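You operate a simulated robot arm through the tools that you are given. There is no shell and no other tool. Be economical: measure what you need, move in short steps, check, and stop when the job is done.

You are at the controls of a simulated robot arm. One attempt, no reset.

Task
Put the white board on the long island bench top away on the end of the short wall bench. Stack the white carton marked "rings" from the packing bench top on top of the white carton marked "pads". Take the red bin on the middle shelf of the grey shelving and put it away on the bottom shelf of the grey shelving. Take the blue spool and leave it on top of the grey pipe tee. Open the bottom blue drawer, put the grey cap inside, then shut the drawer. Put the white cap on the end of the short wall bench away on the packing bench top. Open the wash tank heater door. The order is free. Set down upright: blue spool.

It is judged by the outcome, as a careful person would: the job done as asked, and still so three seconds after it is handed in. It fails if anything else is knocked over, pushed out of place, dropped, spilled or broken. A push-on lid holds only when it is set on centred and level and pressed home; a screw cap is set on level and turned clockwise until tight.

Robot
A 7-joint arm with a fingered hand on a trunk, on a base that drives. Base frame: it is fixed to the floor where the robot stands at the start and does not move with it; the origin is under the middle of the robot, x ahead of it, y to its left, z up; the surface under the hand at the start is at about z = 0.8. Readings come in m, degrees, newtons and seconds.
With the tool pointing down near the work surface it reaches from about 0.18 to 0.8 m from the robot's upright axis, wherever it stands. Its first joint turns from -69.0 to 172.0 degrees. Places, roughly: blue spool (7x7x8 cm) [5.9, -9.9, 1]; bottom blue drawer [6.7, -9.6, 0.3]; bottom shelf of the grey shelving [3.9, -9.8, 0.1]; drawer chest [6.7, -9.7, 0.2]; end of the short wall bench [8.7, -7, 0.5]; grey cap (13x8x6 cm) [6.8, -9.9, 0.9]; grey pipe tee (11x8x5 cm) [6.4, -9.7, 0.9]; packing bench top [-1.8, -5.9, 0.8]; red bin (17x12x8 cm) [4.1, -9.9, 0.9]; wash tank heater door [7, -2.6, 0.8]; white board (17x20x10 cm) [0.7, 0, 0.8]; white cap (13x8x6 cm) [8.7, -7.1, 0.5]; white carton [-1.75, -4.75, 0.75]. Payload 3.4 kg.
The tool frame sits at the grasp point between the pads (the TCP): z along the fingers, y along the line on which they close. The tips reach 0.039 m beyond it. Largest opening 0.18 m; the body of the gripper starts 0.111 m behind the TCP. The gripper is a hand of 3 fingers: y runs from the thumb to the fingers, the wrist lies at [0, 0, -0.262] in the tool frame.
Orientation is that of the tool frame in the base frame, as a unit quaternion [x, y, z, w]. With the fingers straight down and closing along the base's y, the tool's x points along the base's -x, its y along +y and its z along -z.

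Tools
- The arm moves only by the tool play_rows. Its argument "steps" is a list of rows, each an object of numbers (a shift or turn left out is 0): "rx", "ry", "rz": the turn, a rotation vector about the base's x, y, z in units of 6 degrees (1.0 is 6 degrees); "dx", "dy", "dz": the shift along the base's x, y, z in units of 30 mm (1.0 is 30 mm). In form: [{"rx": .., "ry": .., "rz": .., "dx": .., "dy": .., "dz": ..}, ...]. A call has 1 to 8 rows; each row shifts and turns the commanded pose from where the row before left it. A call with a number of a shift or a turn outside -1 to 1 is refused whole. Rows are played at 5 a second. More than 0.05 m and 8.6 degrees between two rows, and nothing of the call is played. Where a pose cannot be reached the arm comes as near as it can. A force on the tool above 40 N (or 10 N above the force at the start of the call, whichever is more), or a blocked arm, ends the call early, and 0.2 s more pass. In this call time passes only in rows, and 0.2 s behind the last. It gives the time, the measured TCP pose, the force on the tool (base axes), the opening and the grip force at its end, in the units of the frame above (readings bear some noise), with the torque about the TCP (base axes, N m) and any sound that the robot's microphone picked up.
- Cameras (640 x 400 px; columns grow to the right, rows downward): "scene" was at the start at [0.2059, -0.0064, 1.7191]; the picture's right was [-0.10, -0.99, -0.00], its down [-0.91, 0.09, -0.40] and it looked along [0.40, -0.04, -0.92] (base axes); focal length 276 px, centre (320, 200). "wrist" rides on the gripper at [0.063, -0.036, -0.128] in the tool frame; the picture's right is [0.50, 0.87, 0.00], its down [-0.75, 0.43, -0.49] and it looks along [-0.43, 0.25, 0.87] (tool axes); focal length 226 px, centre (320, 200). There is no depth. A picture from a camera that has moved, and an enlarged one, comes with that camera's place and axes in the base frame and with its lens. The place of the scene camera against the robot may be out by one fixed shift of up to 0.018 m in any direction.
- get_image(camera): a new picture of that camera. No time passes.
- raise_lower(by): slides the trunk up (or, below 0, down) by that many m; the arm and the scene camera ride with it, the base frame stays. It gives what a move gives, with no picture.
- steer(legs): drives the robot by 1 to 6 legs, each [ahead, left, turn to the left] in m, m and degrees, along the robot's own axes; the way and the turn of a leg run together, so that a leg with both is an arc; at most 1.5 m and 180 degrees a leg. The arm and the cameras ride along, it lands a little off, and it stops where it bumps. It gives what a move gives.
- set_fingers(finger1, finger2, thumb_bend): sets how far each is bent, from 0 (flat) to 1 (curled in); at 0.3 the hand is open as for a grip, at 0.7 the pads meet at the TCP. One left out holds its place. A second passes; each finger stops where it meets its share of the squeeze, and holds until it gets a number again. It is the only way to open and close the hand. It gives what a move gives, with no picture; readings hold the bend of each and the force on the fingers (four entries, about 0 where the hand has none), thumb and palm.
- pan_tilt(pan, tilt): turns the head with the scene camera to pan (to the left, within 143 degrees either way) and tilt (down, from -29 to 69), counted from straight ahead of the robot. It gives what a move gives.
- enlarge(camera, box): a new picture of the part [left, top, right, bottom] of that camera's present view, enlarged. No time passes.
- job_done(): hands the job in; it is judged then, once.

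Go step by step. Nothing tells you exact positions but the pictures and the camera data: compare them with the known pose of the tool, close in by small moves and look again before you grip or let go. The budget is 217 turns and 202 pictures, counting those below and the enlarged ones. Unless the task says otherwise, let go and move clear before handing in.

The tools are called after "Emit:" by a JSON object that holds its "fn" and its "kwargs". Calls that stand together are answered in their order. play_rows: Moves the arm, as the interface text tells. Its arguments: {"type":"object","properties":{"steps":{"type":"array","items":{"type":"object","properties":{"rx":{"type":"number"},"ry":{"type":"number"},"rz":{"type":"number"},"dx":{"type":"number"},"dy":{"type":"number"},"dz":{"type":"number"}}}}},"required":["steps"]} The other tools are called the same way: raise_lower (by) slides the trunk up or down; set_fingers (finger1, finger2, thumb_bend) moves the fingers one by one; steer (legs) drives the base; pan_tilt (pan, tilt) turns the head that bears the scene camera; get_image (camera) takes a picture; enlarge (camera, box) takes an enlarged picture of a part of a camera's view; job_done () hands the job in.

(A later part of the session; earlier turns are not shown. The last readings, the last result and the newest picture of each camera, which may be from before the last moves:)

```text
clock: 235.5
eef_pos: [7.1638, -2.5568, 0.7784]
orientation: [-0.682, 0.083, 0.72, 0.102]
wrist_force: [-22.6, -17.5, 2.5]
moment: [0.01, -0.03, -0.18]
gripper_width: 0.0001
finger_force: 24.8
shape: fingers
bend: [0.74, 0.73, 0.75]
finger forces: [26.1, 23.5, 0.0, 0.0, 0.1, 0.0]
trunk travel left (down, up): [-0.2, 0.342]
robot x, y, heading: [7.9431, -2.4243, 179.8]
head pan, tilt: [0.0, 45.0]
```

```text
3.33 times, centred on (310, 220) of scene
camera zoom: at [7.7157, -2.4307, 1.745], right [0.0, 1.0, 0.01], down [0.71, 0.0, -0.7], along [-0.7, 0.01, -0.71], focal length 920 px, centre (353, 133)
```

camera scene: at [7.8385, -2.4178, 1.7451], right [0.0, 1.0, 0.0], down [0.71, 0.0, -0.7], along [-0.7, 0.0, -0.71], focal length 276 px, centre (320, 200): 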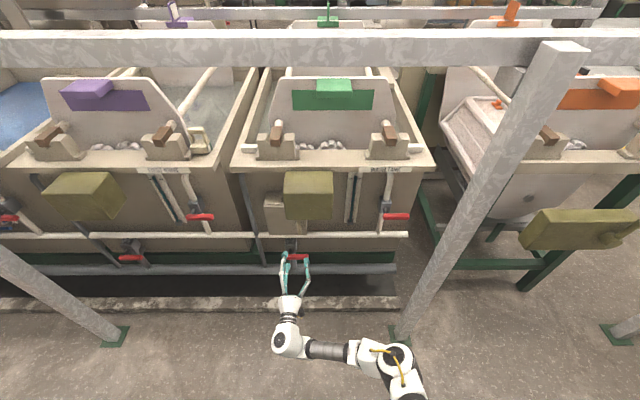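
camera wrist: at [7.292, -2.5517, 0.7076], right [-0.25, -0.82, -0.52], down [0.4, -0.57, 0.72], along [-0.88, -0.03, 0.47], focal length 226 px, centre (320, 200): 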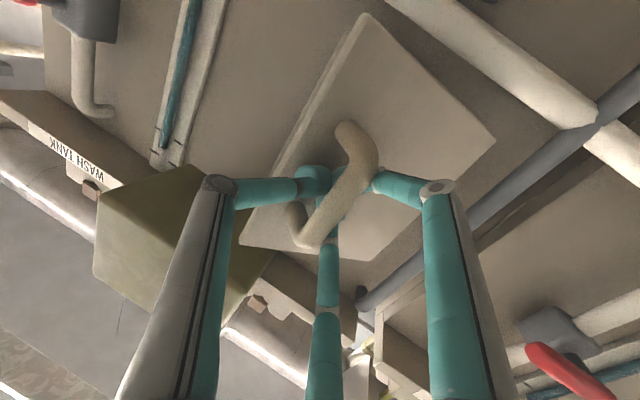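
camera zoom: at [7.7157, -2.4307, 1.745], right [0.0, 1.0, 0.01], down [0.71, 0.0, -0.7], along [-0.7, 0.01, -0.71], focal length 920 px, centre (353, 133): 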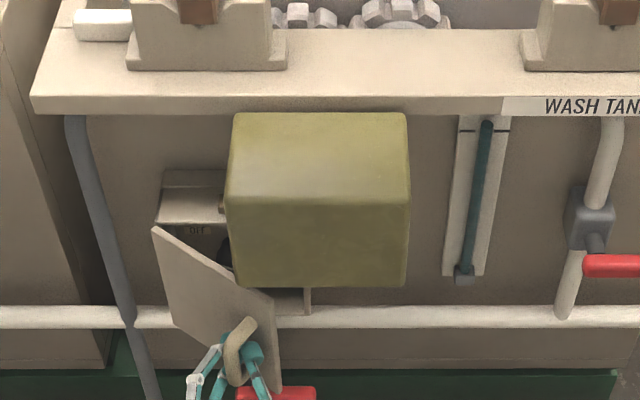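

The door is swinging open. Continue along the arc.

Emit:
{"fn": "play_rows", "kwargs": {"steps": [{"dx": 0.3, "dy": -0.8, "rz": -1}, {"dx": 0.4, "dy": -0.9, "rz": -1}, {"dx": 0.3, "dy": -1, "rz": -1}]}}

Emit:
{"fn": "get_image", "kwargs": {"camera": "wrist"}}

Emit:
{"fn": "enlarge", "kwargs": {"camera": "scene", "box": [220, 160, 400, 280]}}

```text
clock: 236.2
eef_pos: [7.186, -2.5815, 0.782]
orientation: [-0.671, 0.148, 0.707, 0.166]
wrist_force: [-35.9, -18.1, -8.2]
moment: [0.01, -0.21, -0.3]
gripper_width: 0.0
finger_force: 27.2
shape: fingers
bend: [0.74, 0.72, 0.77]
finger forces: [27.3, 27.8, 0.1, 0.0, 0.0, 0.0]
out of reach, approached as far as the arm can: row 2, 3
trunk travel left (down, up): [-0.2, 0.342]
robot x, y, heading: [7.9454, -2.4281, 180.0]
head pan, tilt: [0.0, 45.0]
stopped in row 3: the force on the tool passed its limit at 44 N (the readings are from after the stop); the commanded pose is now the measured one
```

```text
109 pictures are left
camera wrist: at [7.3123, -2.6026, 0.7117], right [-0.4, -0.76, -0.51], down [0.29, -0.63, 0.72], along [-0.87, 0.14, 0.47], focal length 226 px, centre (320, 200)
```

wrist: 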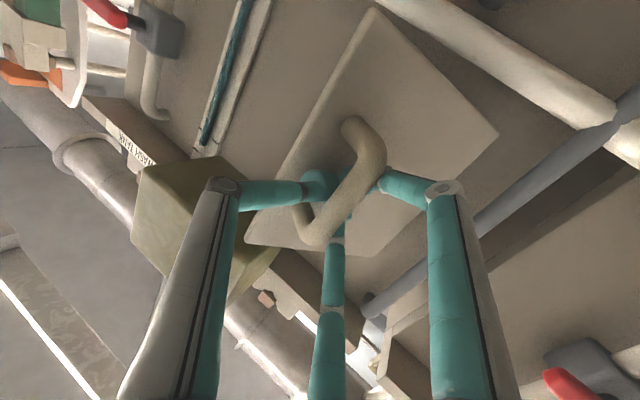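

```text
3.33 times, centred on (310, 220) of scene
camera zoom: at [7.7108, -2.4322, 1.7439], right [0.0, 1.0, 0.01], down [0.71, 0.0, -0.7], along [-0.7, 0.01, -0.71], focal length 920 px, centre (353, 133)
```

zoom: 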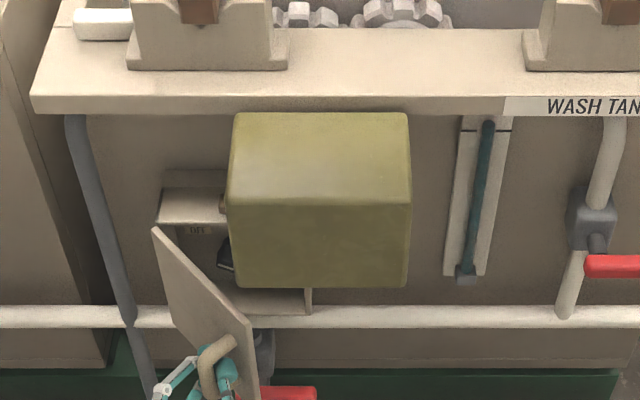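

Open about 50°, but at the arm's limit. I'll release the handle, back off, and push the door further open from its inner side.

Emit:
{"fn": "play_rows", "kwargs": {"steps": [{"dx": -0.5, "dy": -0.2}]}}

Emit:
{"fn": "set_fingers", "kwargs": {"finger1": 0.5, "finger2": 0.5, "thumb_bend": 0.5}}

Emit:
{"fn": "play_rows", "kwargs": {"steps": [{"dx": 1, "rz": 0.5}, {"dx": 1, "rz": 0.5}, {"dx": 1, "rz": 0.5}, {"dx": 1, "rz": 0.5}]}}

Emit:
{"fn": "get_image", "kwargs": {"camera": "wrist"}}

Emit:
{"fn": "get_image", "kwargs": {"camera": "scene"}}

```text
clock: 236.6
eef_pos: [7.1795, -2.578, 0.7832]
orientation: [-0.67, 0.151, 0.707, 0.166]
wrist_force: [-21.2, -10.6, -6.2]
moment: [0.09, -0.13, -0.08]
gripper_width: 0.0
finger_force: 21.9
shape: fingers
bend: [0.74, 0.72, 0.77]
finger forces: [20.3, 22.6, 0.0, 0.0, 0.0, 0.0]
out of reach, approached as far as the arm can: row 1
trunk travel left (down, up): [-0.2, 0.342]
robot x, y, heading: [7.9456, -2.4235, 179.7]
head pan, tilt: [0.0, 45.0]
```

```text
clock: 237.6
eef_pos: [7.1811, -2.5782, 0.7853]
orientation: [-0.668, 0.152, 0.708, 0.168]
wrist_force: [1.1, 0.1, 0.6]
moment: [-0.04, -0.01, 0.02]
gripper_width: 0.0722
finger_force: 0.0
shape: fingers
bend: [0.5, 0.5, 0.5]
finger forces: [0.1, 0.0, 0.0, 0.0, 0.0, 0.0]
trunk travel left (down, up): [-0.2, 0.342]
robot x, y, heading: [7.9433, -2.4207, 179.4]
head pan, tilt: [0.0, 45.0]
```

```text
clock: 238.6
eef_pos: [7.3026, -2.5768, 0.785]
orientation: [-0.681, 0.082, 0.722, 0.092]
wrist_force: [0.1, -0.2, 0.2]
moment: [0.0, 0.01, 0.01]
gripper_width: 0.0722
finger_force: 0.0
shape: fingers
bend: [0.5, 0.5, 0.5]
finger forces: [0.1, 0.0, 0.0, 0.0, 0.0, 0.0]
trunk travel left (down, up): [-0.2, 0.342]
robot x, y, heading: [7.9473, -2.4216, 179.9]
head pan, tilt: [0.0, 45.0]
```

```text
107 pictures are left
camera wrist: at [7.4311, -2.5705, 0.714], right [-0.24, -0.83, -0.51], down [0.41, -0.56, 0.72], along [-0.88, -0.04, 0.48], focal length 226 px, centre (320, 200)
```

wrist: 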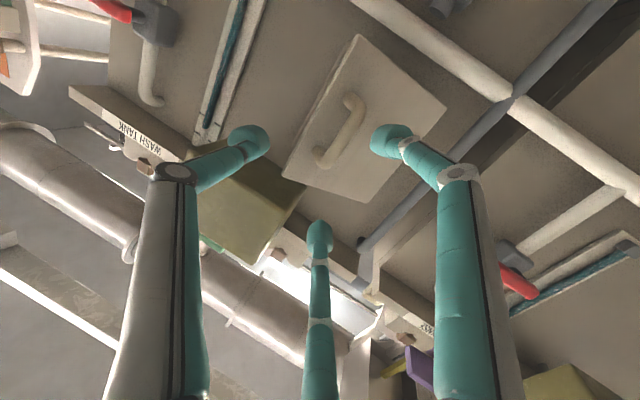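

```text
106 pictures are left
camera scene: at [7.7213, -2.4175, 1.7456], right [0.0, 1.0, 0.0], down [0.71, 0.0, -0.7], along [-0.7, 0.0, -0.71], focal length 276 px, centre (320, 200)
```

scene: 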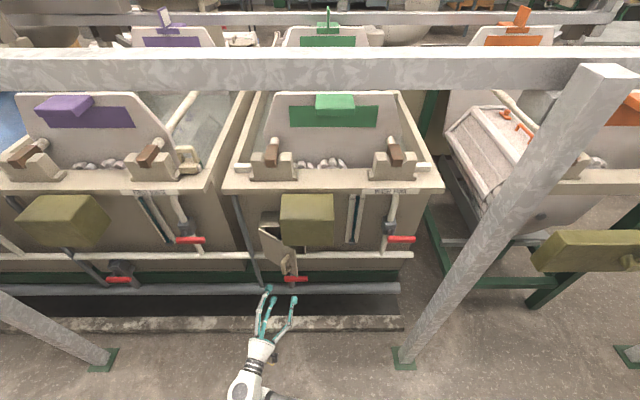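

Emit:
{"fn": "steer", "kwargs": {"legs": [[0, 0.1, 0]]}}

Emit:
{"fn": "set_fingers", "kwargs": {"finger1": 0.68, "finger2": 0.68, "thumb_bend": 0.68}}

Emit:
{"fn": "play_rows", "kwargs": {"steps": [{"dy": 1, "rz": 0.4}, {"dy": 1, "rz": 0.4}, {"dy": 1, "rz": 0.4}, {"dy": 1, "rz": 0.4}, {"dy": 1, "rz": 0.4}, {"dy": 1}, {"dy": 1}, {"dy": 0.6}]}}

Emit:
{"fn": "play_rows", "kwargs": {"steps": [{"dx": -1}, {"dx": -1}, {"dx": -1}, {"dx": -1}, {"dx": -0.5}]}}

Emit:
{"fn": "enlarge", "kwargs": {"camera": "scene", "box": [200, 180, 420, 330]}}

```text
clock: 239.7
eef_pos: [7.3021, -2.6464, 0.7862]
orientation: [-0.682, 0.091, 0.72, 0.087]
wrist_force: [-0.1, 1.3, -1.0]
moment: [0.03, 0.05, 0.07]
gripper_width: 0.0723
finger_force: 0.1
shape: fingers
bend: [0.5, 0.5, 0.5]
finger forces: [0.0, 0.0, 0.1, 0.1, 0.0, 0.0]
trunk travel left (down, up): [-0.2, 0.342]
robot x, y, heading: [7.9465, -2.5154, 179.7]
head pan, tilt: [0.0, 45.0]
```

```text
clock: 240.7
eef_pos: [7.3035, -2.6876, 0.7828]
orientation: [-0.679, 0.074, 0.723, 0.1]
wrist_force: [0.6, -0.7, 0.1]
moment: [0.0, -0.06, -0.05]
gripper_width: 0.0037
finger_force: 0.0
shape: fingers
bend: [0.68, 0.68, 0.68]
finger forces: [0.0, 0.0, 0.0, 0.1, 0.1, 0.0]
trunk travel left (down, up): [-0.2, 0.342]
robot x, y, heading: [7.9468, -2.5211, 179.7]
head pan, tilt: [0.0, 45.0]
```

```text
clock: 242.5
eef_pos: [7.304, -2.436, 0.7836]
orientation: [-0.684, 0.009, 0.729, 0.019]
wrist_force: [0.2, 0.4, 0.2]
moment: [0.02, -0.01, -0.03]
gripper_width: 0.0037
finger_force: 0.0
shape: fingers
bend: [0.68, 0.68, 0.68]
finger forces: [0.0, 0.0, 0.0, 0.0, 0.0, 0.0]
trunk travel left (down, up): [-0.2, 0.342]
robot x, y, heading: [7.945, -2.5168, 179.6]
head pan, tilt: [0.0, 45.0]
```

```text
clock: 243.7
eef_pos: [7.1674, -2.4421, 0.7839]
orientation: [-0.684, 0.008, 0.729, 0.02]
wrist_force: [0.8, 0.2, 0.5]
moment: [0.0, 0.02, -0.01]
gripper_width: 0.0037
finger_force: 0.0
shape: fingers
bend: [0.68, 0.68, 0.68]
finger forces: [0.0, 0.1, 0.1, 0.0, 0.1, 0.0]
trunk travel left (down, up): [-0.2, 0.342]
robot x, y, heading: [7.9466, -2.5162, 179.8]
head pan, tilt: [0.0, 45.0]
```

```text
2.67 times, centred on (310, 255) of scene
camera zoom: at [7.7199, -2.508, 1.7454], right [0.01, 1.0, 0.0], down [0.71, -0.01, -0.7], along [-0.7, 0.0, -0.71], focal length 736 px, centre (347, 53)
```

zoom: 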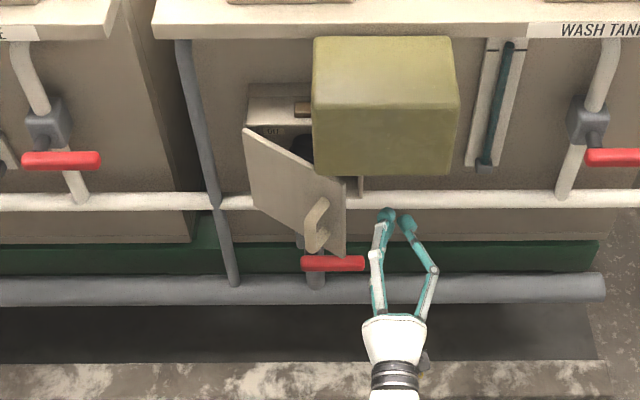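

The hand is beside the door's inner face. Pushing toward -y.

Emit:
{"fn": "play_rows", "kwargs": {"steps": [{"dy": -1}, {"dy": -1}, {"dy": -1}, {"dy": -1}, {"dy": -1}, {"dy": -1}, {"dy": -1}]}}

Emit:
{"fn": "enlarge", "kwargs": {"camera": "scene", "box": [200, 180, 420, 330]}}

```text
clock: 244.7
eef_pos: [7.1706, -2.527, 0.7845]
orientation: [-0.683, 0.02, 0.729, 0.033]
wrist_force: [18.5, 24.3, 1.2]
moment: [-0.04, 0.18, -0.92]
gripper_width: 0.0001
finger_force: 17.4
shape: fingers
bend: [0.71, 0.71, 0.66]
finger forces: [17.6, 16.4, 0.1, 0.0, 0.1, 0.1]
trunk travel left (down, up): [-0.2, 0.342]
robot x, y, heading: [7.9477, -2.5092, 179.3]
head pan, tilt: [0.0, 45.0]
stopped in row 4: the force on the tool passed its limit at 43 N (the readings are from after the stop); the commanded pose is now the measured one
```

```text
2.67 times, centred on (310, 255) of scene
camera zoom: at [7.724, -2.492, 1.7459], right [0.01, 1.0, -0.01], down [0.71, -0.01, -0.71], along [-0.71, 0.0, -0.71], focal length 736 px, centre (347, 53)
```

zoom: 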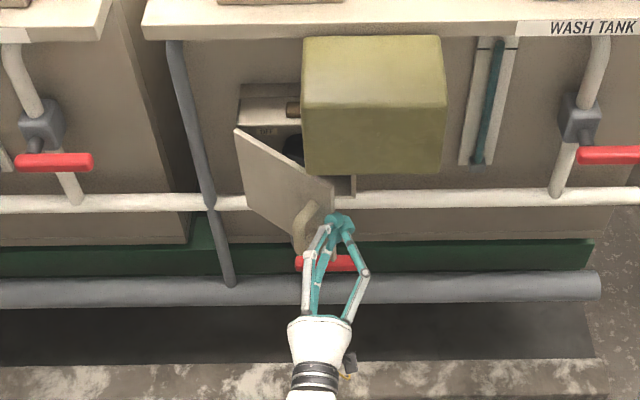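

I'm pressing on the door's edge rather than behind it. I'll back off, go deeper, then push again.

Emit:
{"fn": "play_rows", "kwargs": {"steps": [{"dy": 1}, {"dy": 0.6}, {"dx": -1}, {"dx": -1}, {"dx": -0.5}]}}

Emit:
{"fn": "play_rows", "kwargs": {"steps": [{"dy": -1}, {"dy": -1}, {"dy": -1}]}}

Emit:
{"fn": "enlarge", "kwargs": {"camera": "scene", "box": [200, 180, 420, 330]}}

```text
clock: 245.9
eef_pos: [7.0941, -2.481, 0.7835]
orientation: [-0.684, 0.019, 0.729, 0.031]
wrist_force: [9.8, 29.6, 2.1]
moment: [0.13, 0.01, -0.17]
gripper_width: 0.0
finger_force: 15.5
shape: fingers
bend: [0.7, 0.7, 0.66]
finger forces: [17.7, 13.6, 0.0, 0.1, 0.0, 0.1]
trunk travel left (down, up): [-0.2, 0.342]
robot x, y, heading: [7.948, -2.5099, 179.5]
head pan, tilt: [0.0, 45.0]
```

```text
clock: 246.2
eef_pos: [7.0944, -2.4906, 0.7842]
orientation: [-0.683, 0.022, 0.729, 0.042]
wrist_force: [7.0, 18.4, 2.0]
moment: [0.07, -0.15, -0.01]
gripper_width: 0.0
finger_force: 10.8
shape: fingers
bend: [0.7, 0.7, 0.67]
finger forces: [11.8, 8.7, 0.1, 0.0, 0.0, 0.0]
trunk travel left (down, up): [-0.2, 0.342]
robot x, y, heading: [7.946, -2.5153, 179.3]
head pan, tilt: [0.0, 45.0]
stopped in row 1: the force on the tool passed its limit at 45 N (the readings are from after the stop); the commanded pose is now the measured one
```

```text
2.67 times, centred on (310, 255) of scene
camera zoom: at [7.7208, -2.4975, 1.7455], right [0.01, 1.0, -0.01], down [0.71, -0.01, -0.7], along [-0.7, 0.0, -0.71], focal length 736 px, centre (347, 53)
```

zoom: 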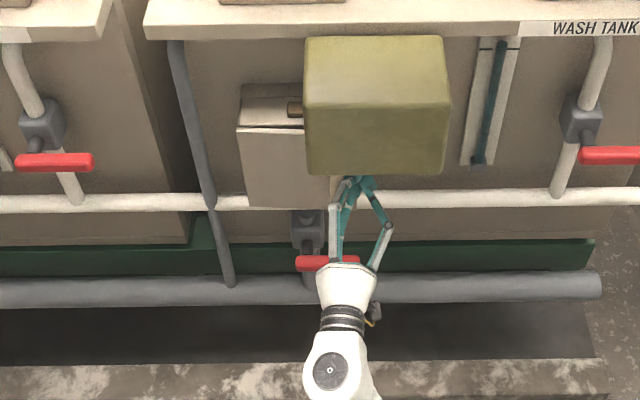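

That pushed the door shut again. I'll re-hook the handle and this time carry the pull further with the base now placed better.

Emit:
{"fn": "play_rows", "kwargs": {"steps": [{"dy": 0.5}, {"dx": 1, "rz": 0.2}, {"dx": 1}, {"dx": 1}, {"dy": -0.8, "dz": -0.2}, {"dy": -0.7}]}}

Emit:
{"fn": "set_fingers", "kwargs": {"finger1": 0.52, "finger2": 0.52, "thumb_bend": 0.52}}

Emit:
{"fn": "get_image", "kwargs": {"camera": "wrist"}}

```text
clock: 247.6
eef_pos: [7.1846, -2.5267, 0.7774]
orientation: [-0.683, 0.013, 0.729, 0.032]
wrist_force: [0.2, 0.1, 0.4]
moment: [0.02, 0.01, 0.0]
gripper_width: 0.0031
finger_force: 0.0
shape: fingers
bend: [0.68, 0.68, 0.68]
finger forces: [0.1, 0.1, 0.0, 0.0, 0.0, 0.0]
trunk travel left (down, up): [-0.2, 0.342]
robot x, y, heading: [7.9451, -2.5136, 179.4]
head pan, tilt: [0.0, 45.0]
```

```text
clock: 248.6
eef_pos: [7.184, -2.5265, 0.7779]
orientation: [-0.684, 0.013, 0.729, 0.03]
wrist_force: [-0.4, -0.1, 0.2]
moment: [0.01, 0.0, 0.0]
gripper_width: 0.0647
finger_force: 0.0
shape: fingers
bend: [0.52, 0.52, 0.52]
finger forces: [0.0, 0.0, 0.0, 0.0, 0.1, 0.0]
trunk travel left (down, up): [-0.2, 0.342]
robot x, y, heading: [7.9457, -2.5154, 179.3]
head pan, tilt: [0.0, 45.0]
```

```text
102 pictures are left
camera wrist: at [7.3088, -2.496, 0.7071], right [-0.08, -0.85, -0.52], down [0.51, -0.48, 0.71], along [-0.85, -0.21, 0.48], focal length 226 px, centre (320, 200)
```

wrist: 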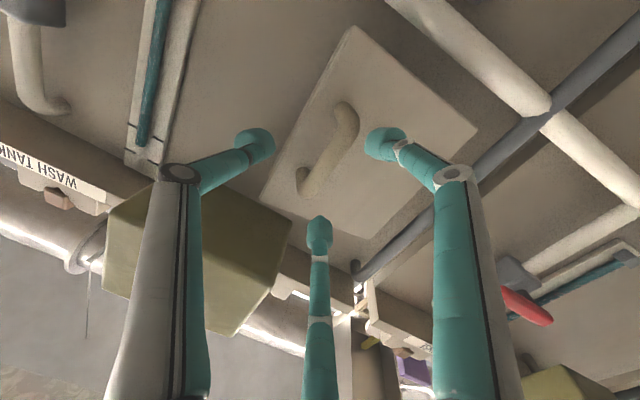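

Emit:
{"fn": "play_rows", "kwargs": {"steps": [{"dx": -1}, {"dx": -1}, {"dx": -0.8}]}}

Emit:
{"fn": "set_fingers", "kwargs": {"finger1": 0.8, "finger2": 0.8, "thumb_bend": 0.8}}

Emit:
{"fn": "get_image", "kwargs": {"camera": "wrist"}}

```text
clock: 249.4
eef_pos: [7.1019, -2.5269, 0.7796]
orientation: [-0.683, 0.011, 0.729, 0.029]
wrist_force: [0.0, -0.3, -0.8]
moment: [-0.01, 0.02, -0.05]
gripper_width: 0.0643
finger_force: 0.1
shape: fingers
bend: [0.52, 0.52, 0.52]
finger forces: [0.1, 0.0, 0.1, 0.1, 0.0, 0.0]
trunk travel left (down, up): [-0.2, 0.342]
robot x, y, heading: [7.9469, -2.5156, 179.2]
head pan, tilt: [0.0, 45.0]
```

```text
clock: 250.4
eef_pos: [7.1016, -2.5269, 0.7812]
orientation: [-0.684, 0.011, 0.729, 0.029]
wrist_force: [-0.2, -0.5, -0.2]
moment: [-0.01, 0.01, -0.01]
gripper_width: 0.0
finger_force: 0.0
shape: fingers
bend: [0.74, 0.74, 0.73]
finger forces: [0.1, 0.0, 0.1, 0.1, 0.0, 0.1]
trunk travel left (down, up): [-0.2, 0.342]
robot x, y, heading: [7.9464, -2.5165, 179.4]
head pan, tilt: [0.0, 45.0]
```

```text
101 pictures are left
camera wrist: at [7.2258, -2.4965, 0.7089], right [-0.08, -0.85, -0.52], down [0.51, -0.48, 0.71], along [-0.85, -0.21, 0.48], focal length 226 px, centre (320, 200)
```

wrist: 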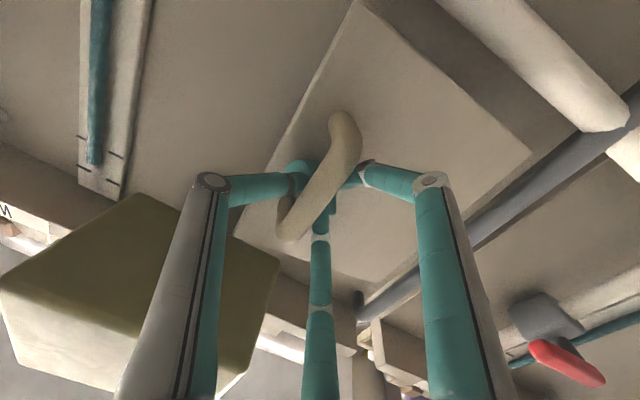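

Emit:
{"fn": "play_rows", "kwargs": {"steps": [{"dx": 0.9, "dy": -0.3, "rz": -0.8}, {"dx": 0.9, "dy": -0.5, "rz": -0.8}, {"dx": 0.7, "dy": -0.8, "rz": -0.8}]}}

Emit:
{"fn": "play_rows", "kwargs": {"steps": [{"dx": 0.2, "dy": -0.9, "rz": -1}, {"dx": 0.2, "dy": -0.9, "rz": -1}, {"dx": 0.1, "dy": -1, "rz": -1}]}}

Emit:
{"fn": "enlarge", "kwargs": {"camera": "scene", "box": [200, 180, 420, 330]}}

```text
clock: 251.2
eef_pos: [7.1752, -2.5805, 0.7787]
orientation: [-0.676, 0.095, 0.721, 0.122]
wrist_force: [-19.2, -10.6, 2.7]
moment: [-0.1, 0.03, -0.21]
gripper_width: 0.0001
finger_force: 15.3
shape: fingers
bend: [0.74, 0.74, 0.74]
finger forces: [7.4, 23.6, 0.1, 0.0, 0.1, 0.0]
trunk travel left (down, up): [-0.2, 0.342]
robot x, y, heading: [7.9462, -2.5163, 179.7]
head pan, tilt: [0.0, 45.0]
```

```text
clock: 252.0
eef_pos: [7.1931, -2.6379, 0.7854]
orientation: [-0.661, 0.189, 0.698, 0.199]
wrist_force: [-4.9, -0.4, 2.5]
moment: [0.0, -0.05, 0.0]
gripper_width: 0.0002
finger_force: 0.1
shape: fingers
bend: [0.75, 0.75, 0.74]
finger forces: [0.0, 0.0, 0.0, 0.1, 0.0, 0.0]
out of reach, approached as far as the arm can: row 3
trunk travel left (down, up): [-0.2, 0.342]
robot x, y, heading: [7.9516, -2.5158, 179.6]
head pan, tilt: [0.0, 45.0]
```

```text
2.67 times, centred on (310, 255) of scene
camera zoom: at [7.7201, -2.5103, 1.7455], right [0.01, 1.0, 0.0], down [0.71, -0.01, -0.7], along [-0.7, 0.01, -0.71], focal length 736 px, centre (347, 53)
```

zoom: 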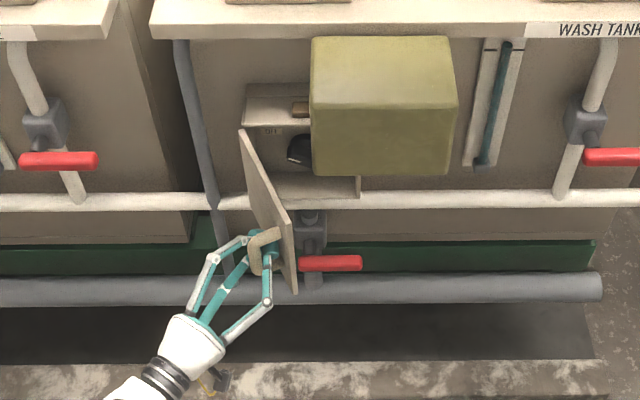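

The door is about 70° open. I'll use the base to strafe a little and bring it past 90°.

Emit:
{"fn": "steer", "kwargs": {"legs": [[0.0, 0.08, 0]]}}

Emit:
{"fn": "enlarge", "kwargs": {"camera": "scene", "box": [200, 180, 420, 330]}}

```text
clock: 253.2
eef_pos: [7.1943, -2.7016, 0.79]
orientation: [-0.658, 0.194, 0.699, 0.201]
wrist_force: [-15.1, 3.4, -0.1]
moment: [-0.02, -0.08, -0.06]
gripper_width: 0.0004
finger_force: 9.5
shape: fingers
bend: [0.75, 0.75, 0.73]
finger forces: [0.0, 19.1, 0.0, 0.0, 0.0, 0.0]
trunk travel left (down, up): [-0.2, 0.342]
robot x, y, heading: [7.9472, -2.5915, 179.4]
head pan, tilt: [0.0, 45.0]
stopped in leg 1: the force on the tool passed its limit at 46 N (the readings are from after the stop); the commanded pose is now the measured one
```

```text
2.67 times, centred on (310, 255) of scene
camera zoom: at [7.7175, -2.5619, 1.745], right [0.01, 1.0, -0.01], down [0.71, -0.02, -0.7], along [-0.7, 0.0, -0.71], focal length 736 px, centre (347, 53)
```

zoom: 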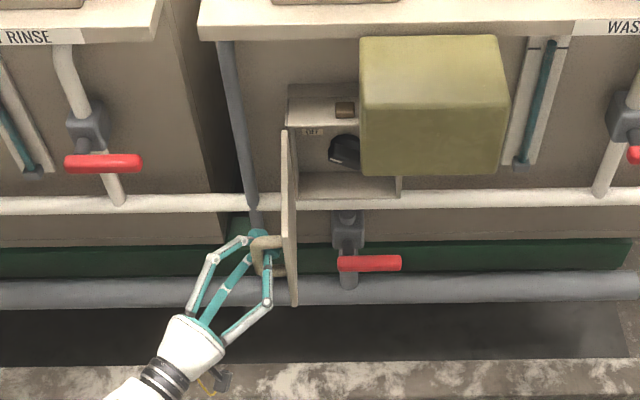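

The door stands at about 90°. I'll release the handle and withdraw along the hand's axis.

Emit:
{"fn": "play_rows", "kwargs": {"steps": [{"dx": -0.3, "dy": 0.1}]}}

Emit:
{"fn": "set_fingers", "kwargs": {"finger1": 0.4, "finger2": 0.4, "thumb_bend": 0.4}}

Emit:
{"fn": "play_rows", "kwargs": {"steps": [{"dx": 0.8, "dy": -0.5}, {"dx": 0.8, "dy": -0.5}, {"dx": 0.8, "dy": -0.5}, {"dx": 0.8, "dy": -0.5}, {"dx": 1}, {"dx": 1}]}}

Emit:
{"fn": "enlarge", "kwargs": {"camera": "scene", "box": [200, 180, 420, 330]}}

```text
clock: 253.6
eef_pos: [7.1863, -2.7105, 0.7881]
orientation: [-0.657, 0.191, 0.701, 0.204]
wrist_force: [0.7, 0.5, 0.8]
moment: [-0.02, -0.02, 0.01]
gripper_width: 0.0
finger_force: 0.0
shape: fingers
bend: [0.75, 0.75, 0.73]
finger forces: [0.0, 0.0, 0.0, 0.1, 0.0, 0.0]
trunk travel left (down, up): [-0.2, 0.342]
robot x, y, heading: [7.9479, -2.5891, 179.2]
head pan, tilt: [0.0, 45.0]
```

```text
clock: 254.6
eef_pos: [7.1848, -2.6983, 0.7888]
orientation: [-0.657, 0.195, 0.7, 0.202]
wrist_force: [-0.8, -0.2, 0.3]
moment: [0.0, 0.01, 0.0]
gripper_width: 0.1121
finger_force: 0.0
shape: fingers
bend: [0.4, 0.4, 0.4]
finger forces: [0.0, 0.1, 0.1, 0.1, 0.1, 0.0]
trunk travel left (down, up): [-0.2, 0.342]
robot x, y, heading: [7.9474, -2.5899, 179.4]
head pan, tilt: [0.0, 45.0]
```

```text
clock: 256.0
eef_pos: [7.3423, -2.7537, 0.7849]
orientation: [-0.657, 0.193, 0.7, 0.205]
wrist_force: [0.5, 0.2, 0.8]
moment: [0.01, -0.04, 0.02]
gripper_width: 0.1123
finger_force: 0.1
shape: fingers
bend: [0.4, 0.4, 0.4]
finger forces: [0.0, 0.0, 0.0, 0.0, 0.0, 0.1]
out of reach, approached as far as the arm can: row 4
trunk travel left (down, up): [-0.2, 0.342]
robot x, y, heading: [7.9492, -2.5931, 179.1]
head pan, tilt: [0.0, 45.0]
```

```text
2.67 times, centred on (310, 255) of scene
camera zoom: at [7.7198, -2.5858, 1.7456], right [0.01, 1.0, 0.0], down [0.71, -0.01, -0.7], along [-0.7, 0.01, -0.71], focal length 736 px, centre (347, 53)
```

zoom: 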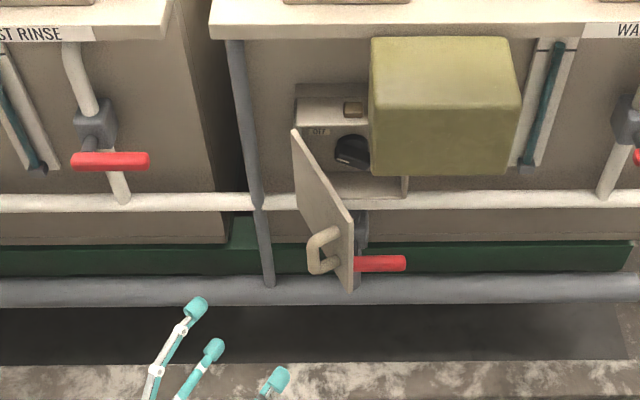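

The withdrawing thumb swung the door back to about 60°. With the larger gap I'll now reach behind it and push it fully open.

Emit:
{"fn": "set_fingers", "kwargs": {"finger1": 0.7, "finger2": 0.7, "thumb_bend": 0.7}}

Emit:
{"fn": "play_rows", "kwargs": {"steps": [{"dy": 1, "dx": 0.2, "rz": 0.9}, {"dy": 1, "rz": 0.9}, {"dy": 1, "rz": 0.9}, {"dy": 1, "rz": 0.9}, {"dy": 1, "rz": 0.9}, {"dy": 1, "rz": 0.5}, {"dy": 1}, {"dy": 1}]}}

Emit:
{"fn": "play_rows", "kwargs": {"steps": [{"dy": 1}, {"dy": 1}, {"dy": 1}, {"dx": -1}, {"dx": -1}, {"dx": -1}, {"dx": -1}, {"dx": -1}]}}

Emit:
{"fn": "enlarge", "kwargs": {"camera": "scene", "box": [200, 180, 420, 330]}}

```text
clock: 257.0
eef_pos: [7.342, -2.7524, 0.7839]
orientation: [-0.657, 0.192, 0.7, 0.204]
wrist_force: [-0.6, -0.6, 0.0]
moment: [-0.02, 0.02, -0.02]
gripper_width: 0.0001
finger_force: 0.1
shape: fingers
bend: [0.7, 0.7, 0.7]
finger forces: [0.1, 0.0, 0.0, 0.0, 0.1, 0.0]
trunk travel left (down, up): [-0.2, 0.342]
robot x, y, heading: [7.9475, -2.5932, 179.3]
head pan, tilt: [0.0, 45.0]
```

```text
clock: 258.8
eef_pos: [7.3493, -2.5105, 0.7837]
orientation: [-0.684, 0.017, 0.729, 0.016]
wrist_force: [0.0, 0.8, -0.6]
moment: [0.01, 0.02, 0.0]
gripper_width: 0.0
finger_force: 0.1
shape: fingers
bend: [0.7, 0.7, 0.7]
finger forces: [0.0, 0.1, 0.0, 0.0, 0.1, 0.0]
trunk travel left (down, up): [-0.2, 0.342]
robot x, y, heading: [7.9464, -2.5912, 179.4]
head pan, tilt: [0.0, 45.0]
```

```text
clock: 260.6
eef_pos: [7.1966, -2.4227, 0.7824]
orientation: [-0.685, 0.015, 0.728, 0.015]
wrist_force: [0.6, -1.0, 0.7]
moment: [-0.02, 0.0, 0.0]
gripper_width: 0.0
finger_force: 0.0
shape: fingers
bend: [0.7, 0.7, 0.7]
finger forces: [0.0, 0.1, 0.0, 0.0, 0.0, 0.1]
trunk travel left (down, up): [-0.2, 0.342]
robot x, y, heading: [7.9444, -2.5936, 179.3]
head pan, tilt: [0.0, 45.0]
```

```text
2.67 times, centred on (310, 255) of scene
camera zoom: at [7.7192, -2.5803, 1.7454], right [0.01, 1.0, 0.0], down [0.71, -0.01, -0.7], along [-0.7, 0.0, -0.71], focal length 736 px, centre (347, 53)
```

zoom: 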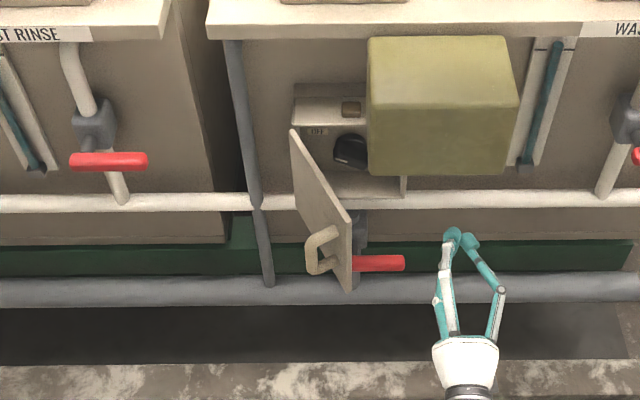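

Emit:
{"fn": "play_rows", "kwargs": {"steps": [{"dx": -1}, {"dx": -1}, {"dx": -0.8}, {"dy": -1}, {"dy": -1}, {"dy": -1}]}}

Emit:
{"fn": "enlarge", "kwargs": {"camera": "scene", "box": [200, 180, 420, 330]}}

```text
clock: 262.0
eef_pos: [7.1128, -2.5143, 0.7838]
orientation: [-0.684, 0.016, 0.729, 0.016]
wrist_force: [0.1, -0.2, 0.1]
moment: [0.03, 0.0, -0.02]
gripper_width: 0.0
finger_force: 0.0
shape: fingers
bend: [0.7, 0.7, 0.7]
finger forces: [0.1, 0.0, 0.0, 0.1, 0.0, 0.1]
trunk travel left (down, up): [-0.2, 0.342]
robot x, y, heading: [7.9441, -2.5904, 179.2]
head pan, tilt: [0.0, 45.0]
```

```text
2.67 times, centred on (310, 255) of scene
camera zoom: at [7.7187, -2.5828, 1.7454], right [0.01, 1.0, 0.0], down [0.71, -0.01, -0.7], along [-0.7, 0.01, -0.71], focal length 736 px, centre (347, 53)
```

zoom: 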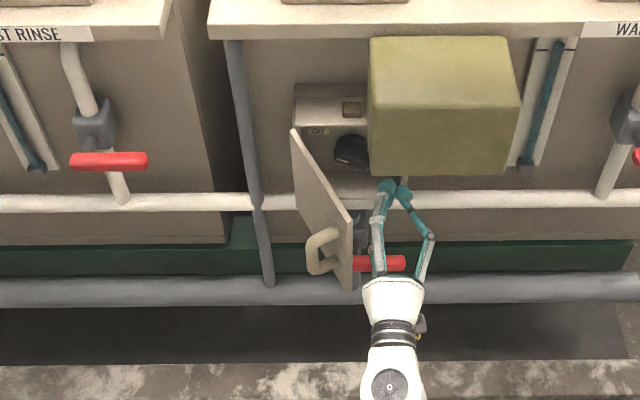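

Perfectly placed inside the door. Sweeping toward -y to open it further.

Emit:
{"fn": "play_rows", "kwargs": {"steps": [{"dy": -1}, {"dy": -1}, {"dy": -1}, {"dy": -1}, {"dy": -1}]}}

Emit:
{"fn": "enlarge", "kwargs": {"camera": "scene", "box": [200, 180, 420, 330]}}

```text
clock: 263.2
eef_pos: [7.1109, -2.6634, 0.7833]
orientation: [-0.684, 0.016, 0.73, 0.015]
wrist_force: [-0.1, -0.2, 0.1]
moment: [0.0, 0.02, 0.0]
gripper_width: 0.0
finger_force: 0.0
shape: fingers
bend: [0.7, 0.7, 0.7]
finger forces: [0.1, 0.0, 0.1, 0.0, 0.0, 0.0]
trunk travel left (down, up): [-0.2, 0.342]
robot x, y, heading: [7.9489, -2.5908, 179.5]
head pan, tilt: [0.0, 45.0]
```

```text
2.67 times, centred on (310, 255) of scene
camera zoom: at [7.7185, -2.5844, 1.7454], right [0.01, 1.0, 0.0], down [0.71, -0.01, -0.7], along [-0.7, 0.01, -0.71], focal length 736 px, centre (347, 53)
```

zoom: 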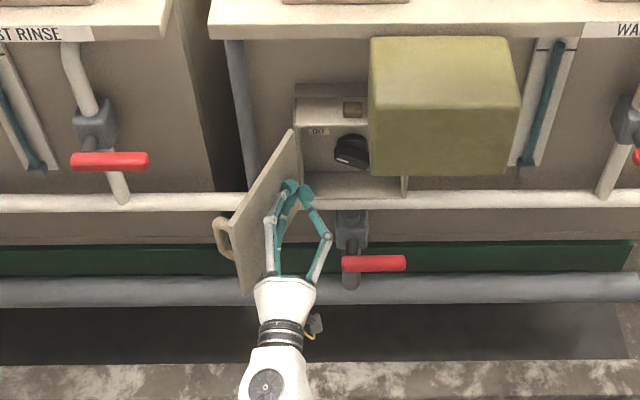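

The door is now well past 90°. I'll withdraw and return the hand to pointing down.

Emit:
{"fn": "play_rows", "kwargs": {"steps": [{"dy": 0.4}, {"dx": 1}, {"dx": 1}, {"dx": 1}, {"dx": 1}, {"dx": 1}, {"dx": 1}, {"dx": 1}]}}

Emit:
{"fn": "play_rows", "kwargs": {"steps": [{"dx": 0.5, "dz": 0.6}, {"ry": -1, "dz": 0.6}, {"ry": -1, "dz": 0.6}, {"ry": -1, "dz": 0.6}, {"ry": -1, "dz": 0.6}, {"ry": -1, "dz": 0.6}, {"ry": -1, "dz": 0.6}, {"ry": -1, "dz": 0.6}]}}

Emit:
{"fn": "play_rows", "kwargs": {"steps": [{"ry": -1, "dz": 0.6}, {"ry": -1, "dz": 0.6}, {"ry": -1, "dz": 0.6}, {"ry": -1, "dz": 0.6}, {"ry": -1}, {"ry": -1}, {"ry": -1}, {"ry": -1}]}}

Emit:
{"fn": "get_image", "kwargs": {"camera": "scene"}}

```text
clock: 265.0
eef_pos: [7.3253, -2.6503, 0.7824]
orientation: [-0.685, 0.016, 0.729, 0.015]
wrist_force: [-0.6, 0.3, 0.8]
moment: [-0.02, -0.01, 0.0]
gripper_width: 0.0
finger_force: 0.0
shape: fingers
bend: [0.7, 0.7, 0.7]
finger forces: [0.0, 0.0, 0.0, 0.1, 0.0, 0.1]
trunk travel left (down, up): [-0.2, 0.342]
robot x, y, heading: [7.9458, -2.5915, 179.4]
head pan, tilt: [0.0, 45.0]
```

```text
clock: 266.8
eef_pos: [7.339, -2.6475, 0.9285]
orientation: [0.901, -0.008, -0.433, -0.019]
wrist_force: [-0.3, 0.2, -0.1]
moment: [-0.02, 0.03, -0.02]
gripper_width: 0.0
finger_force: 0.1
shape: fingers
bend: [0.7, 0.7, 0.7]
finger forces: [0.0, 0.0, 0.0, 0.0, 0.0, 0.1]
trunk travel left (down, up): [-0.2, 0.342]
robot x, y, heading: [7.9478, -2.5891, 179.6]
head pan, tilt: [0.0, 45.0]
```

```text
clock: 268.6
eef_pos: [7.1984, -2.6436, 0.8631]
orientation: [0.999, 0.0, -0.03, -0.02]
wrist_force: [-0.2, 0.8, 0.2]
moment: [0.0, 0.02, 0.01]
gripper_width: 0.0001
finger_force: 0.1
shape: fingers
bend: [0.7, 0.7, 0.7]
finger forces: [0.0, 0.1, 0.0, 0.0, 0.1, 0.0]
out of reach, approached as far as the arm can: row 2, 3, 4, 5, 6, 7, 8
trunk travel left (down, up): [-0.2, 0.342]
robot x, y, heading: [7.9478, -2.5936, 179.5]
head pan, tilt: [0.0, 45.0]
```

```text
94 pictures are left
camera scene: at [7.7161, -2.5835, 1.745], right [0.01, 1.0, 0.0], down [0.71, -0.01, -0.7], along [-0.7, 0.01, -0.71], focal length 276 px, centre (320, 200)
```

scene: 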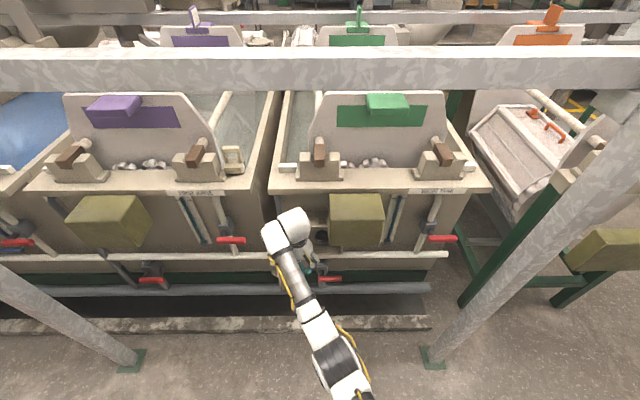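

The arm ended up further forward than I wanted. I'll pull it back toward the robot and check the door is still open.

Emit:
{"fn": "play_rows", "kwargs": {"steps": [{"dx": 1, "dz": 0.3}, {"dx": 1, "dz": 0.3}, {"dx": 1, "dz": 0.5}, {"dx": 1, "dz": 0.7}, {"dx": 1, "dz": 0.7}, {"dx": 1, "dz": 0.7}, {"dx": 1, "dz": 0.7}, {"dx": 1, "dz": 0.7}]}}

Emit:
{"fn": "enlarge", "kwargs": {"camera": "scene", "box": [200, 180, 420, 330]}}

```text
clock: 270.4
eef_pos: [7.1987, -2.6505, 0.8695]
orientation: [0.999, 0.0, -0.03, -0.021]
wrist_force: [-0.1, -0.1, -0.3]
moment: [0.01, 0.03, -0.03]
gripper_width: 0.0
finger_force: 0.1
shape: fingers
bend: [0.7, 0.7, 0.7]
finger forces: [0.1, 0.1, 0.0, 0.0, 0.0, 0.1]
out of reach, approached as far as the arm can: row 1, 2, 3, 4, 5, 6, 7, 8
trunk travel left (down, up): [-0.2, 0.342]
robot x, y, heading: [7.945, -2.5908, 179.5]
head pan, tilt: [0.0, 45.0]
```

```text
2.67 times, centred on (310, 255) of scene
camera zoom: at [7.717, -2.5843, 1.7452], right [0.01, 1.0, 0.0], down [0.71, -0.01, -0.7], along [-0.7, 0.01, -0.71], focal length 736 px, centre (347, 53)
```

zoom: 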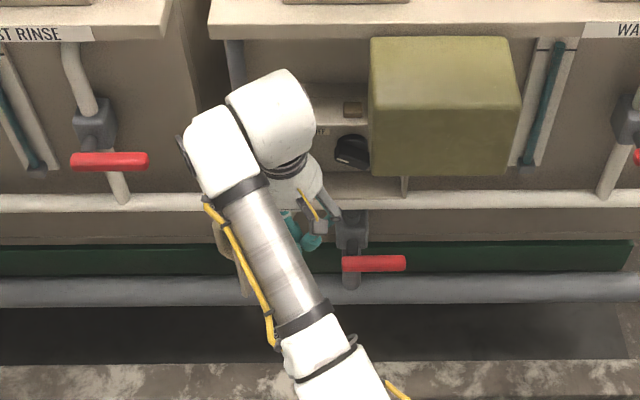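

The arm is in an awkward configuration. I'll back the base straight away from the tank first, which draws the hand clear.

Emit:
{"fn": "steer", "kwargs": {"legs": [[-0.2, 0, 0]]}}

Emit:
{"fn": "play_rows", "kwargs": {"steps": [{"dz": 1}, {"dz": 1}, {"dz": 1}, {"dz": 1}]}}

Emit:
{"fn": "get_image", "kwargs": {"camera": "scene"}}

```text
clock: 271.9
eef_pos: [7.3975, -2.65, 0.8691]
orientation: [0.999, -0.002, -0.031, -0.021]
wrist_force: [0.4, -0.7, 0.3]
moment: [0.02, 0.01, -0.02]
gripper_width: 0.0
finger_force: 0.0
shape: fingers
bend: [0.7, 0.7, 0.7]
finger forces: [0.0, 0.0, 0.0, 0.0, 0.1, 0.0]
trunk travel left (down, up): [-0.2, 0.342]
robot x, y, heading: [8.1422, -2.5958, 179.4]
head pan, tilt: [0.0, 45.0]
```

```text
clock: 272.9
eef_pos: [7.3992, -2.651, 0.9928]
orientation: [0.999, -0.001, -0.033, -0.023]
wrist_force: [0.2, -0.4, 0.3]
moment: [0.01, -0.03, 0.01]
gripper_width: 0.0
finger_force: 0.0
shape: fingers
bend: [0.7, 0.7, 0.7]
finger forces: [0.0, 0.0, 0.0, 0.1, 0.0, 0.0]
trunk travel left (down, up): [-0.2, 0.342]
robot x, y, heading: [8.1435, -2.5916, 179.5]
head pan, tilt: [0.0, 45.0]
```

```text
92 pictures are left
camera scene: at [7.9167, -2.5889, 1.7454], right [0.01, 1.0, 0.0], down [0.71, -0.01, -0.7], along [-0.7, 0.01, -0.71], focal length 276 px, centre (320, 200)
```

scene: 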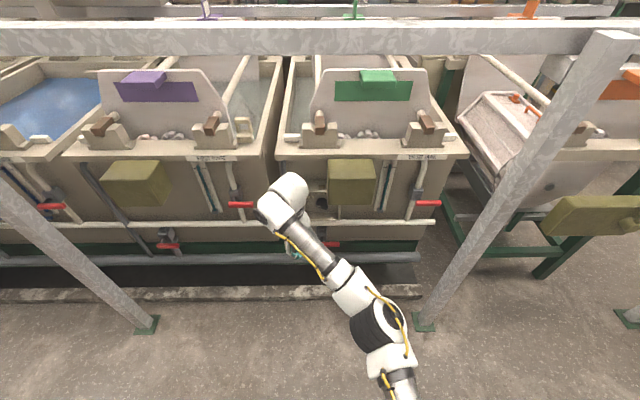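

Emit:
{"fn": "play_rows", "kwargs": {"steps": [{"dx": 1}, {"dx": 1}, {"dx": 1}, {"dx": 1}, {"dx": 1}, {"dx": 1}, {"dx": 1, "ry": -0.4, "dz": 0.5}, {"dz": 0.5}]}}

Emit:
{"fn": "enlarge", "kwargs": {"camera": "scene", "box": [200, 120, 420, 270]}}

```text
clock: 274.8
eef_pos: [7.6103, -2.6492, 1.0211]
orientation: [1.0, -0.001, -0.013, -0.022]
wrist_force: [-0.5, 0.1, 0.7]
moment: [0.0, 0.0, 0.03]
gripper_width: 0.0
finger_force: 0.0
shape: fingers
bend: [0.7, 0.7, 0.7]
finger forces: [0.0, 0.0, 0.1, 0.0, 0.0, 0.0]
trunk travel left (down, up): [-0.2, 0.342]
robot x, y, heading: [8.1434, -2.5973, 179.3]
head pan, tilt: [0.0, 45.0]
```

```text
2.67 times, centred on (310, 195) of scene
camera zoom: at [7.9167, -2.5833, 1.7453], right [0.01, 1.0, 0.0], down [0.71, -0.01, -0.7], along [-0.7, 0.01, -0.71], focal length 736 px, centre (347, 213)
```

zoom: 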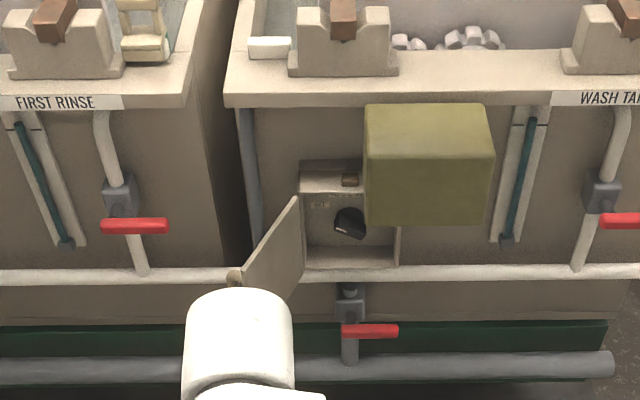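

The door is wide open. Next is the white cap: I'll strafe back down the aisle and turn to face the bench end.

Emit:
{"fn": "steer", "kwargs": {"legs": [[0.02, 1.45, 0.6], [0, 1.45, 0], [0, 1.5, 0], [0, 0, 179.5]]}}

Emit:
{"fn": "raise_lower", "kwargs": {"by": -0.19}}

Emit:
{"fn": "pan_tilt", "kwargs": {"pan": -10, "tilt": 69}}

Emit:
{"fn": "get_image", "kwargs": {"camera": "wrist"}}

Emit:
{"fn": "get_image", "kwargs": {"camera": "scene"}}

```text
clock: 303.1
eef_pos: [8.6261, -6.8951, 1.0209]
orientation: [-0.018, 1.0, -0.022, 0.012]
wrist_force: [0.7, -0.6, -0.7]
moment: [-0.04, -0.01, 0.0]
gripper_width: 0.0
finger_force: 0.1
shape: fingers
bend: [0.7, 0.7, 0.7]
finger forces: [0.1, 0.1, 0.0, 0.0, 0.0, 0.0]
trunk travel left (down, up): [-0.2, 0.342]
robot x, y, heading: [8.0908, -6.974, 1.6]
head pan, tilt: [0.0, 45.0]
```

```text
clock: 305.2
eef_pos: [8.622, -6.8947, 0.8342]
orientation: [-0.019, 0.999, -0.022, 0.015]
wrist_force: [-1.0, 0.1, 0.2]
moment: [0.01, -0.03, -0.04]
gripper_width: 0.0
finger_force: 0.1
shape: fingers
bend: [0.7, 0.7, 0.7]
finger forces: [0.0, 0.0, 0.0, 0.0, 0.0, 0.1]
trunk travel left (down, up): [-0.01, 0.532]
robot x, y, heading: [8.0957, -6.9738, 1.6]
head pan, tilt: [0.0, 45.0]
```

```text
clock: 306.1
eef_pos: [8.6219, -6.8946, 0.8327]
orientation: [-0.018, 0.999, -0.023, 0.015]
wrist_force: [-0.3, 0.0, -0.1]
moment: [-0.04, 0.0, 0.0]
gripper_width: 0.0
finger_force: 0.1
shape: fingers
bend: [0.7, 0.7, 0.7]
finger forces: [0.1, 0.0, 0.1, 0.0, 0.0, 0.1]
trunk travel left (down, up): [-0.01, 0.532]
robot x, y, heading: [8.0968, -6.9753, 1.4]
head pan, tilt: [-10.0, 68.8]
```

```text
90 pictures are left
camera wrist: at [8.5561, -6.9274, 0.9594], right [-0.53, 0.85, -0.05], down [0.72, 0.48, 0.49], along [0.44, 0.22, -0.87], focal length 226 px, centre (320, 200)
```

wrist: 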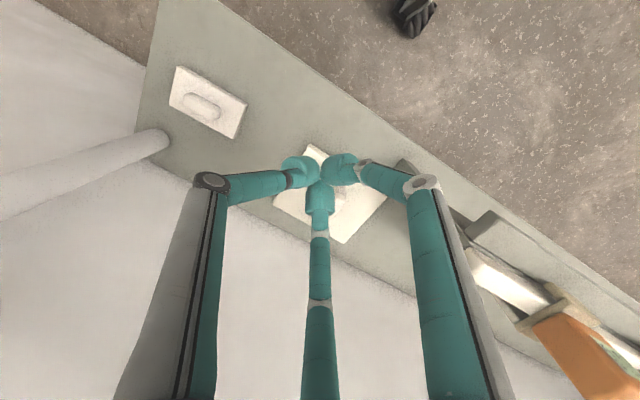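

```text
89 pictures are left
camera scene: at [8.6088, -6.969, 1.4536], right [-0.15, -0.99, 0.0], down [-0.92, 0.14, -0.36], along [0.35, -0.05, -0.93], focal length 276 px, centre (320, 200)
```

scene: 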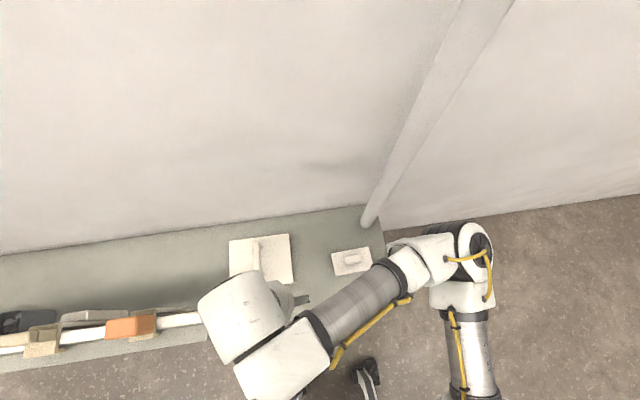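

The white cap is a rectangular lid with its ridge along y at about (8.716, -7.096). I'll turn the hand 90° so it closes across the ridge, and move above it.

Emit:
{"fn": "set_fingers", "kwargs": {"finger1": 0.45, "finger2": 0.45, "thumb_bend": 0.45}}

Emit:
{"fn": "play_rows", "kwargs": {"steps": [{"rz": 1, "dy": -0.5, "dx": 0.2}, {"rz": 1, "dy": -0.5, "dx": 0.2}, {"rz": 1, "dy": -0.5, "dx": 0.2}, {"rz": 1, "dy": -0.5, "dx": 0.2}, {"rz": 1, "dy": -0.5, "dx": 0.2}, {"rz": 1, "dy": -0.5, "dx": 0.2}, {"rz": 1, "dy": -0.5, "dx": 0.2}, {"rz": 1, "dy": -0.5, "dx": 0.2}]}}

Emit:
{"fn": "play_rows", "kwargs": {"steps": [{"rz": 1, "dy": -0.4, "dx": 0.2, "dz": -0.7}, {"rz": 1, "dy": -0.4, "dx": 0.2, "dz": -0.7}, {"rz": 1, "dy": -0.4, "dx": 0.2, "dz": -0.7}, {"rz": 1, "dy": -0.4, "dx": 0.2, "dz": -0.7}, {"rz": 1, "dy": -0.4, "dx": 0.2, "dz": -0.7}, {"rz": 1, "dy": -0.4, "dx": 0.2, "dz": -0.7}, {"rz": 1, "dy": -0.4, "dx": 0.2, "dz": -0.7}]}}

Emit:
{"fn": "get_image", "kwargs": {"camera": "wrist"}}

```text
clock: 307.1
eef_pos: [8.6218, -6.8945, 0.8329]
orientation: [-0.018, 0.999, -0.022, 0.015]
wrist_force: [-0.1, 0.1, 0.9]
moment: [-0.02, 0.03, -0.01]
gripper_width: 0.0922
finger_force: 0.1
shape: fingers
bend: [0.45, 0.45, 0.45]
finger forces: [0.1, 0.0, 0.1, 0.0, 0.0, 0.0]
trunk travel left (down, up): [-0.01, 0.532]
robot x, y, heading: [8.0937, -6.9737, 1.5]
head pan, tilt: [-10.0, 68.8]
```

```text
clock: 308.9
eef_pos: [8.6708, -7.0157, 0.8318]
orientation: [-0.425, 0.905, -0.013, 0.023]
wrist_force: [0.3, 0.0, 0.3]
moment: [0.03, 0.0, -0.01]
gripper_width: 0.0918
finger_force: 0.1
shape: fingers
bend: [0.45, 0.45, 0.45]
finger forces: [0.0, 0.0, 0.1, 0.0, 0.1, 0.1]
trunk travel left (down, up): [-0.01, 0.532]
robot x, y, heading: [8.0938, -6.9748, 1.4]
head pan, tilt: [-10.0, 68.8]
```

```text
clock: 310.5
eef_pos: [8.712, -7.0986, 0.6847]
orientation: [0.721, -0.692, 0.004, -0.027]
wrist_force: [1.0, -0.4, 0.1]
moment: [0.01, 0.01, 0.01]
gripper_width: 0.0922
finger_force: 0.0
shape: fingers
bend: [0.45, 0.45, 0.45]
finger forces: [0.0, 0.0, 0.1, 0.0, 0.0, 0.0]
trunk travel left (down, up): [-0.01, 0.532]
robot x, y, heading: [8.0957, -6.973, 1.4]
head pan, tilt: [-10.0, 68.8]
```

```text
88 pictures are left
camera wrist: at [8.7438, -7.164, 0.8115], right [-0.84, -0.53, -0.05], down [-0.49, 0.72, 0.5], along [-0.22, 0.44, -0.87], focal length 226 px, centre (320, 200)
```

wrist: 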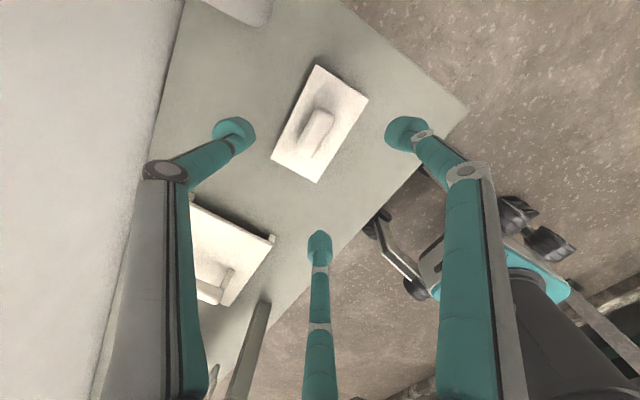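

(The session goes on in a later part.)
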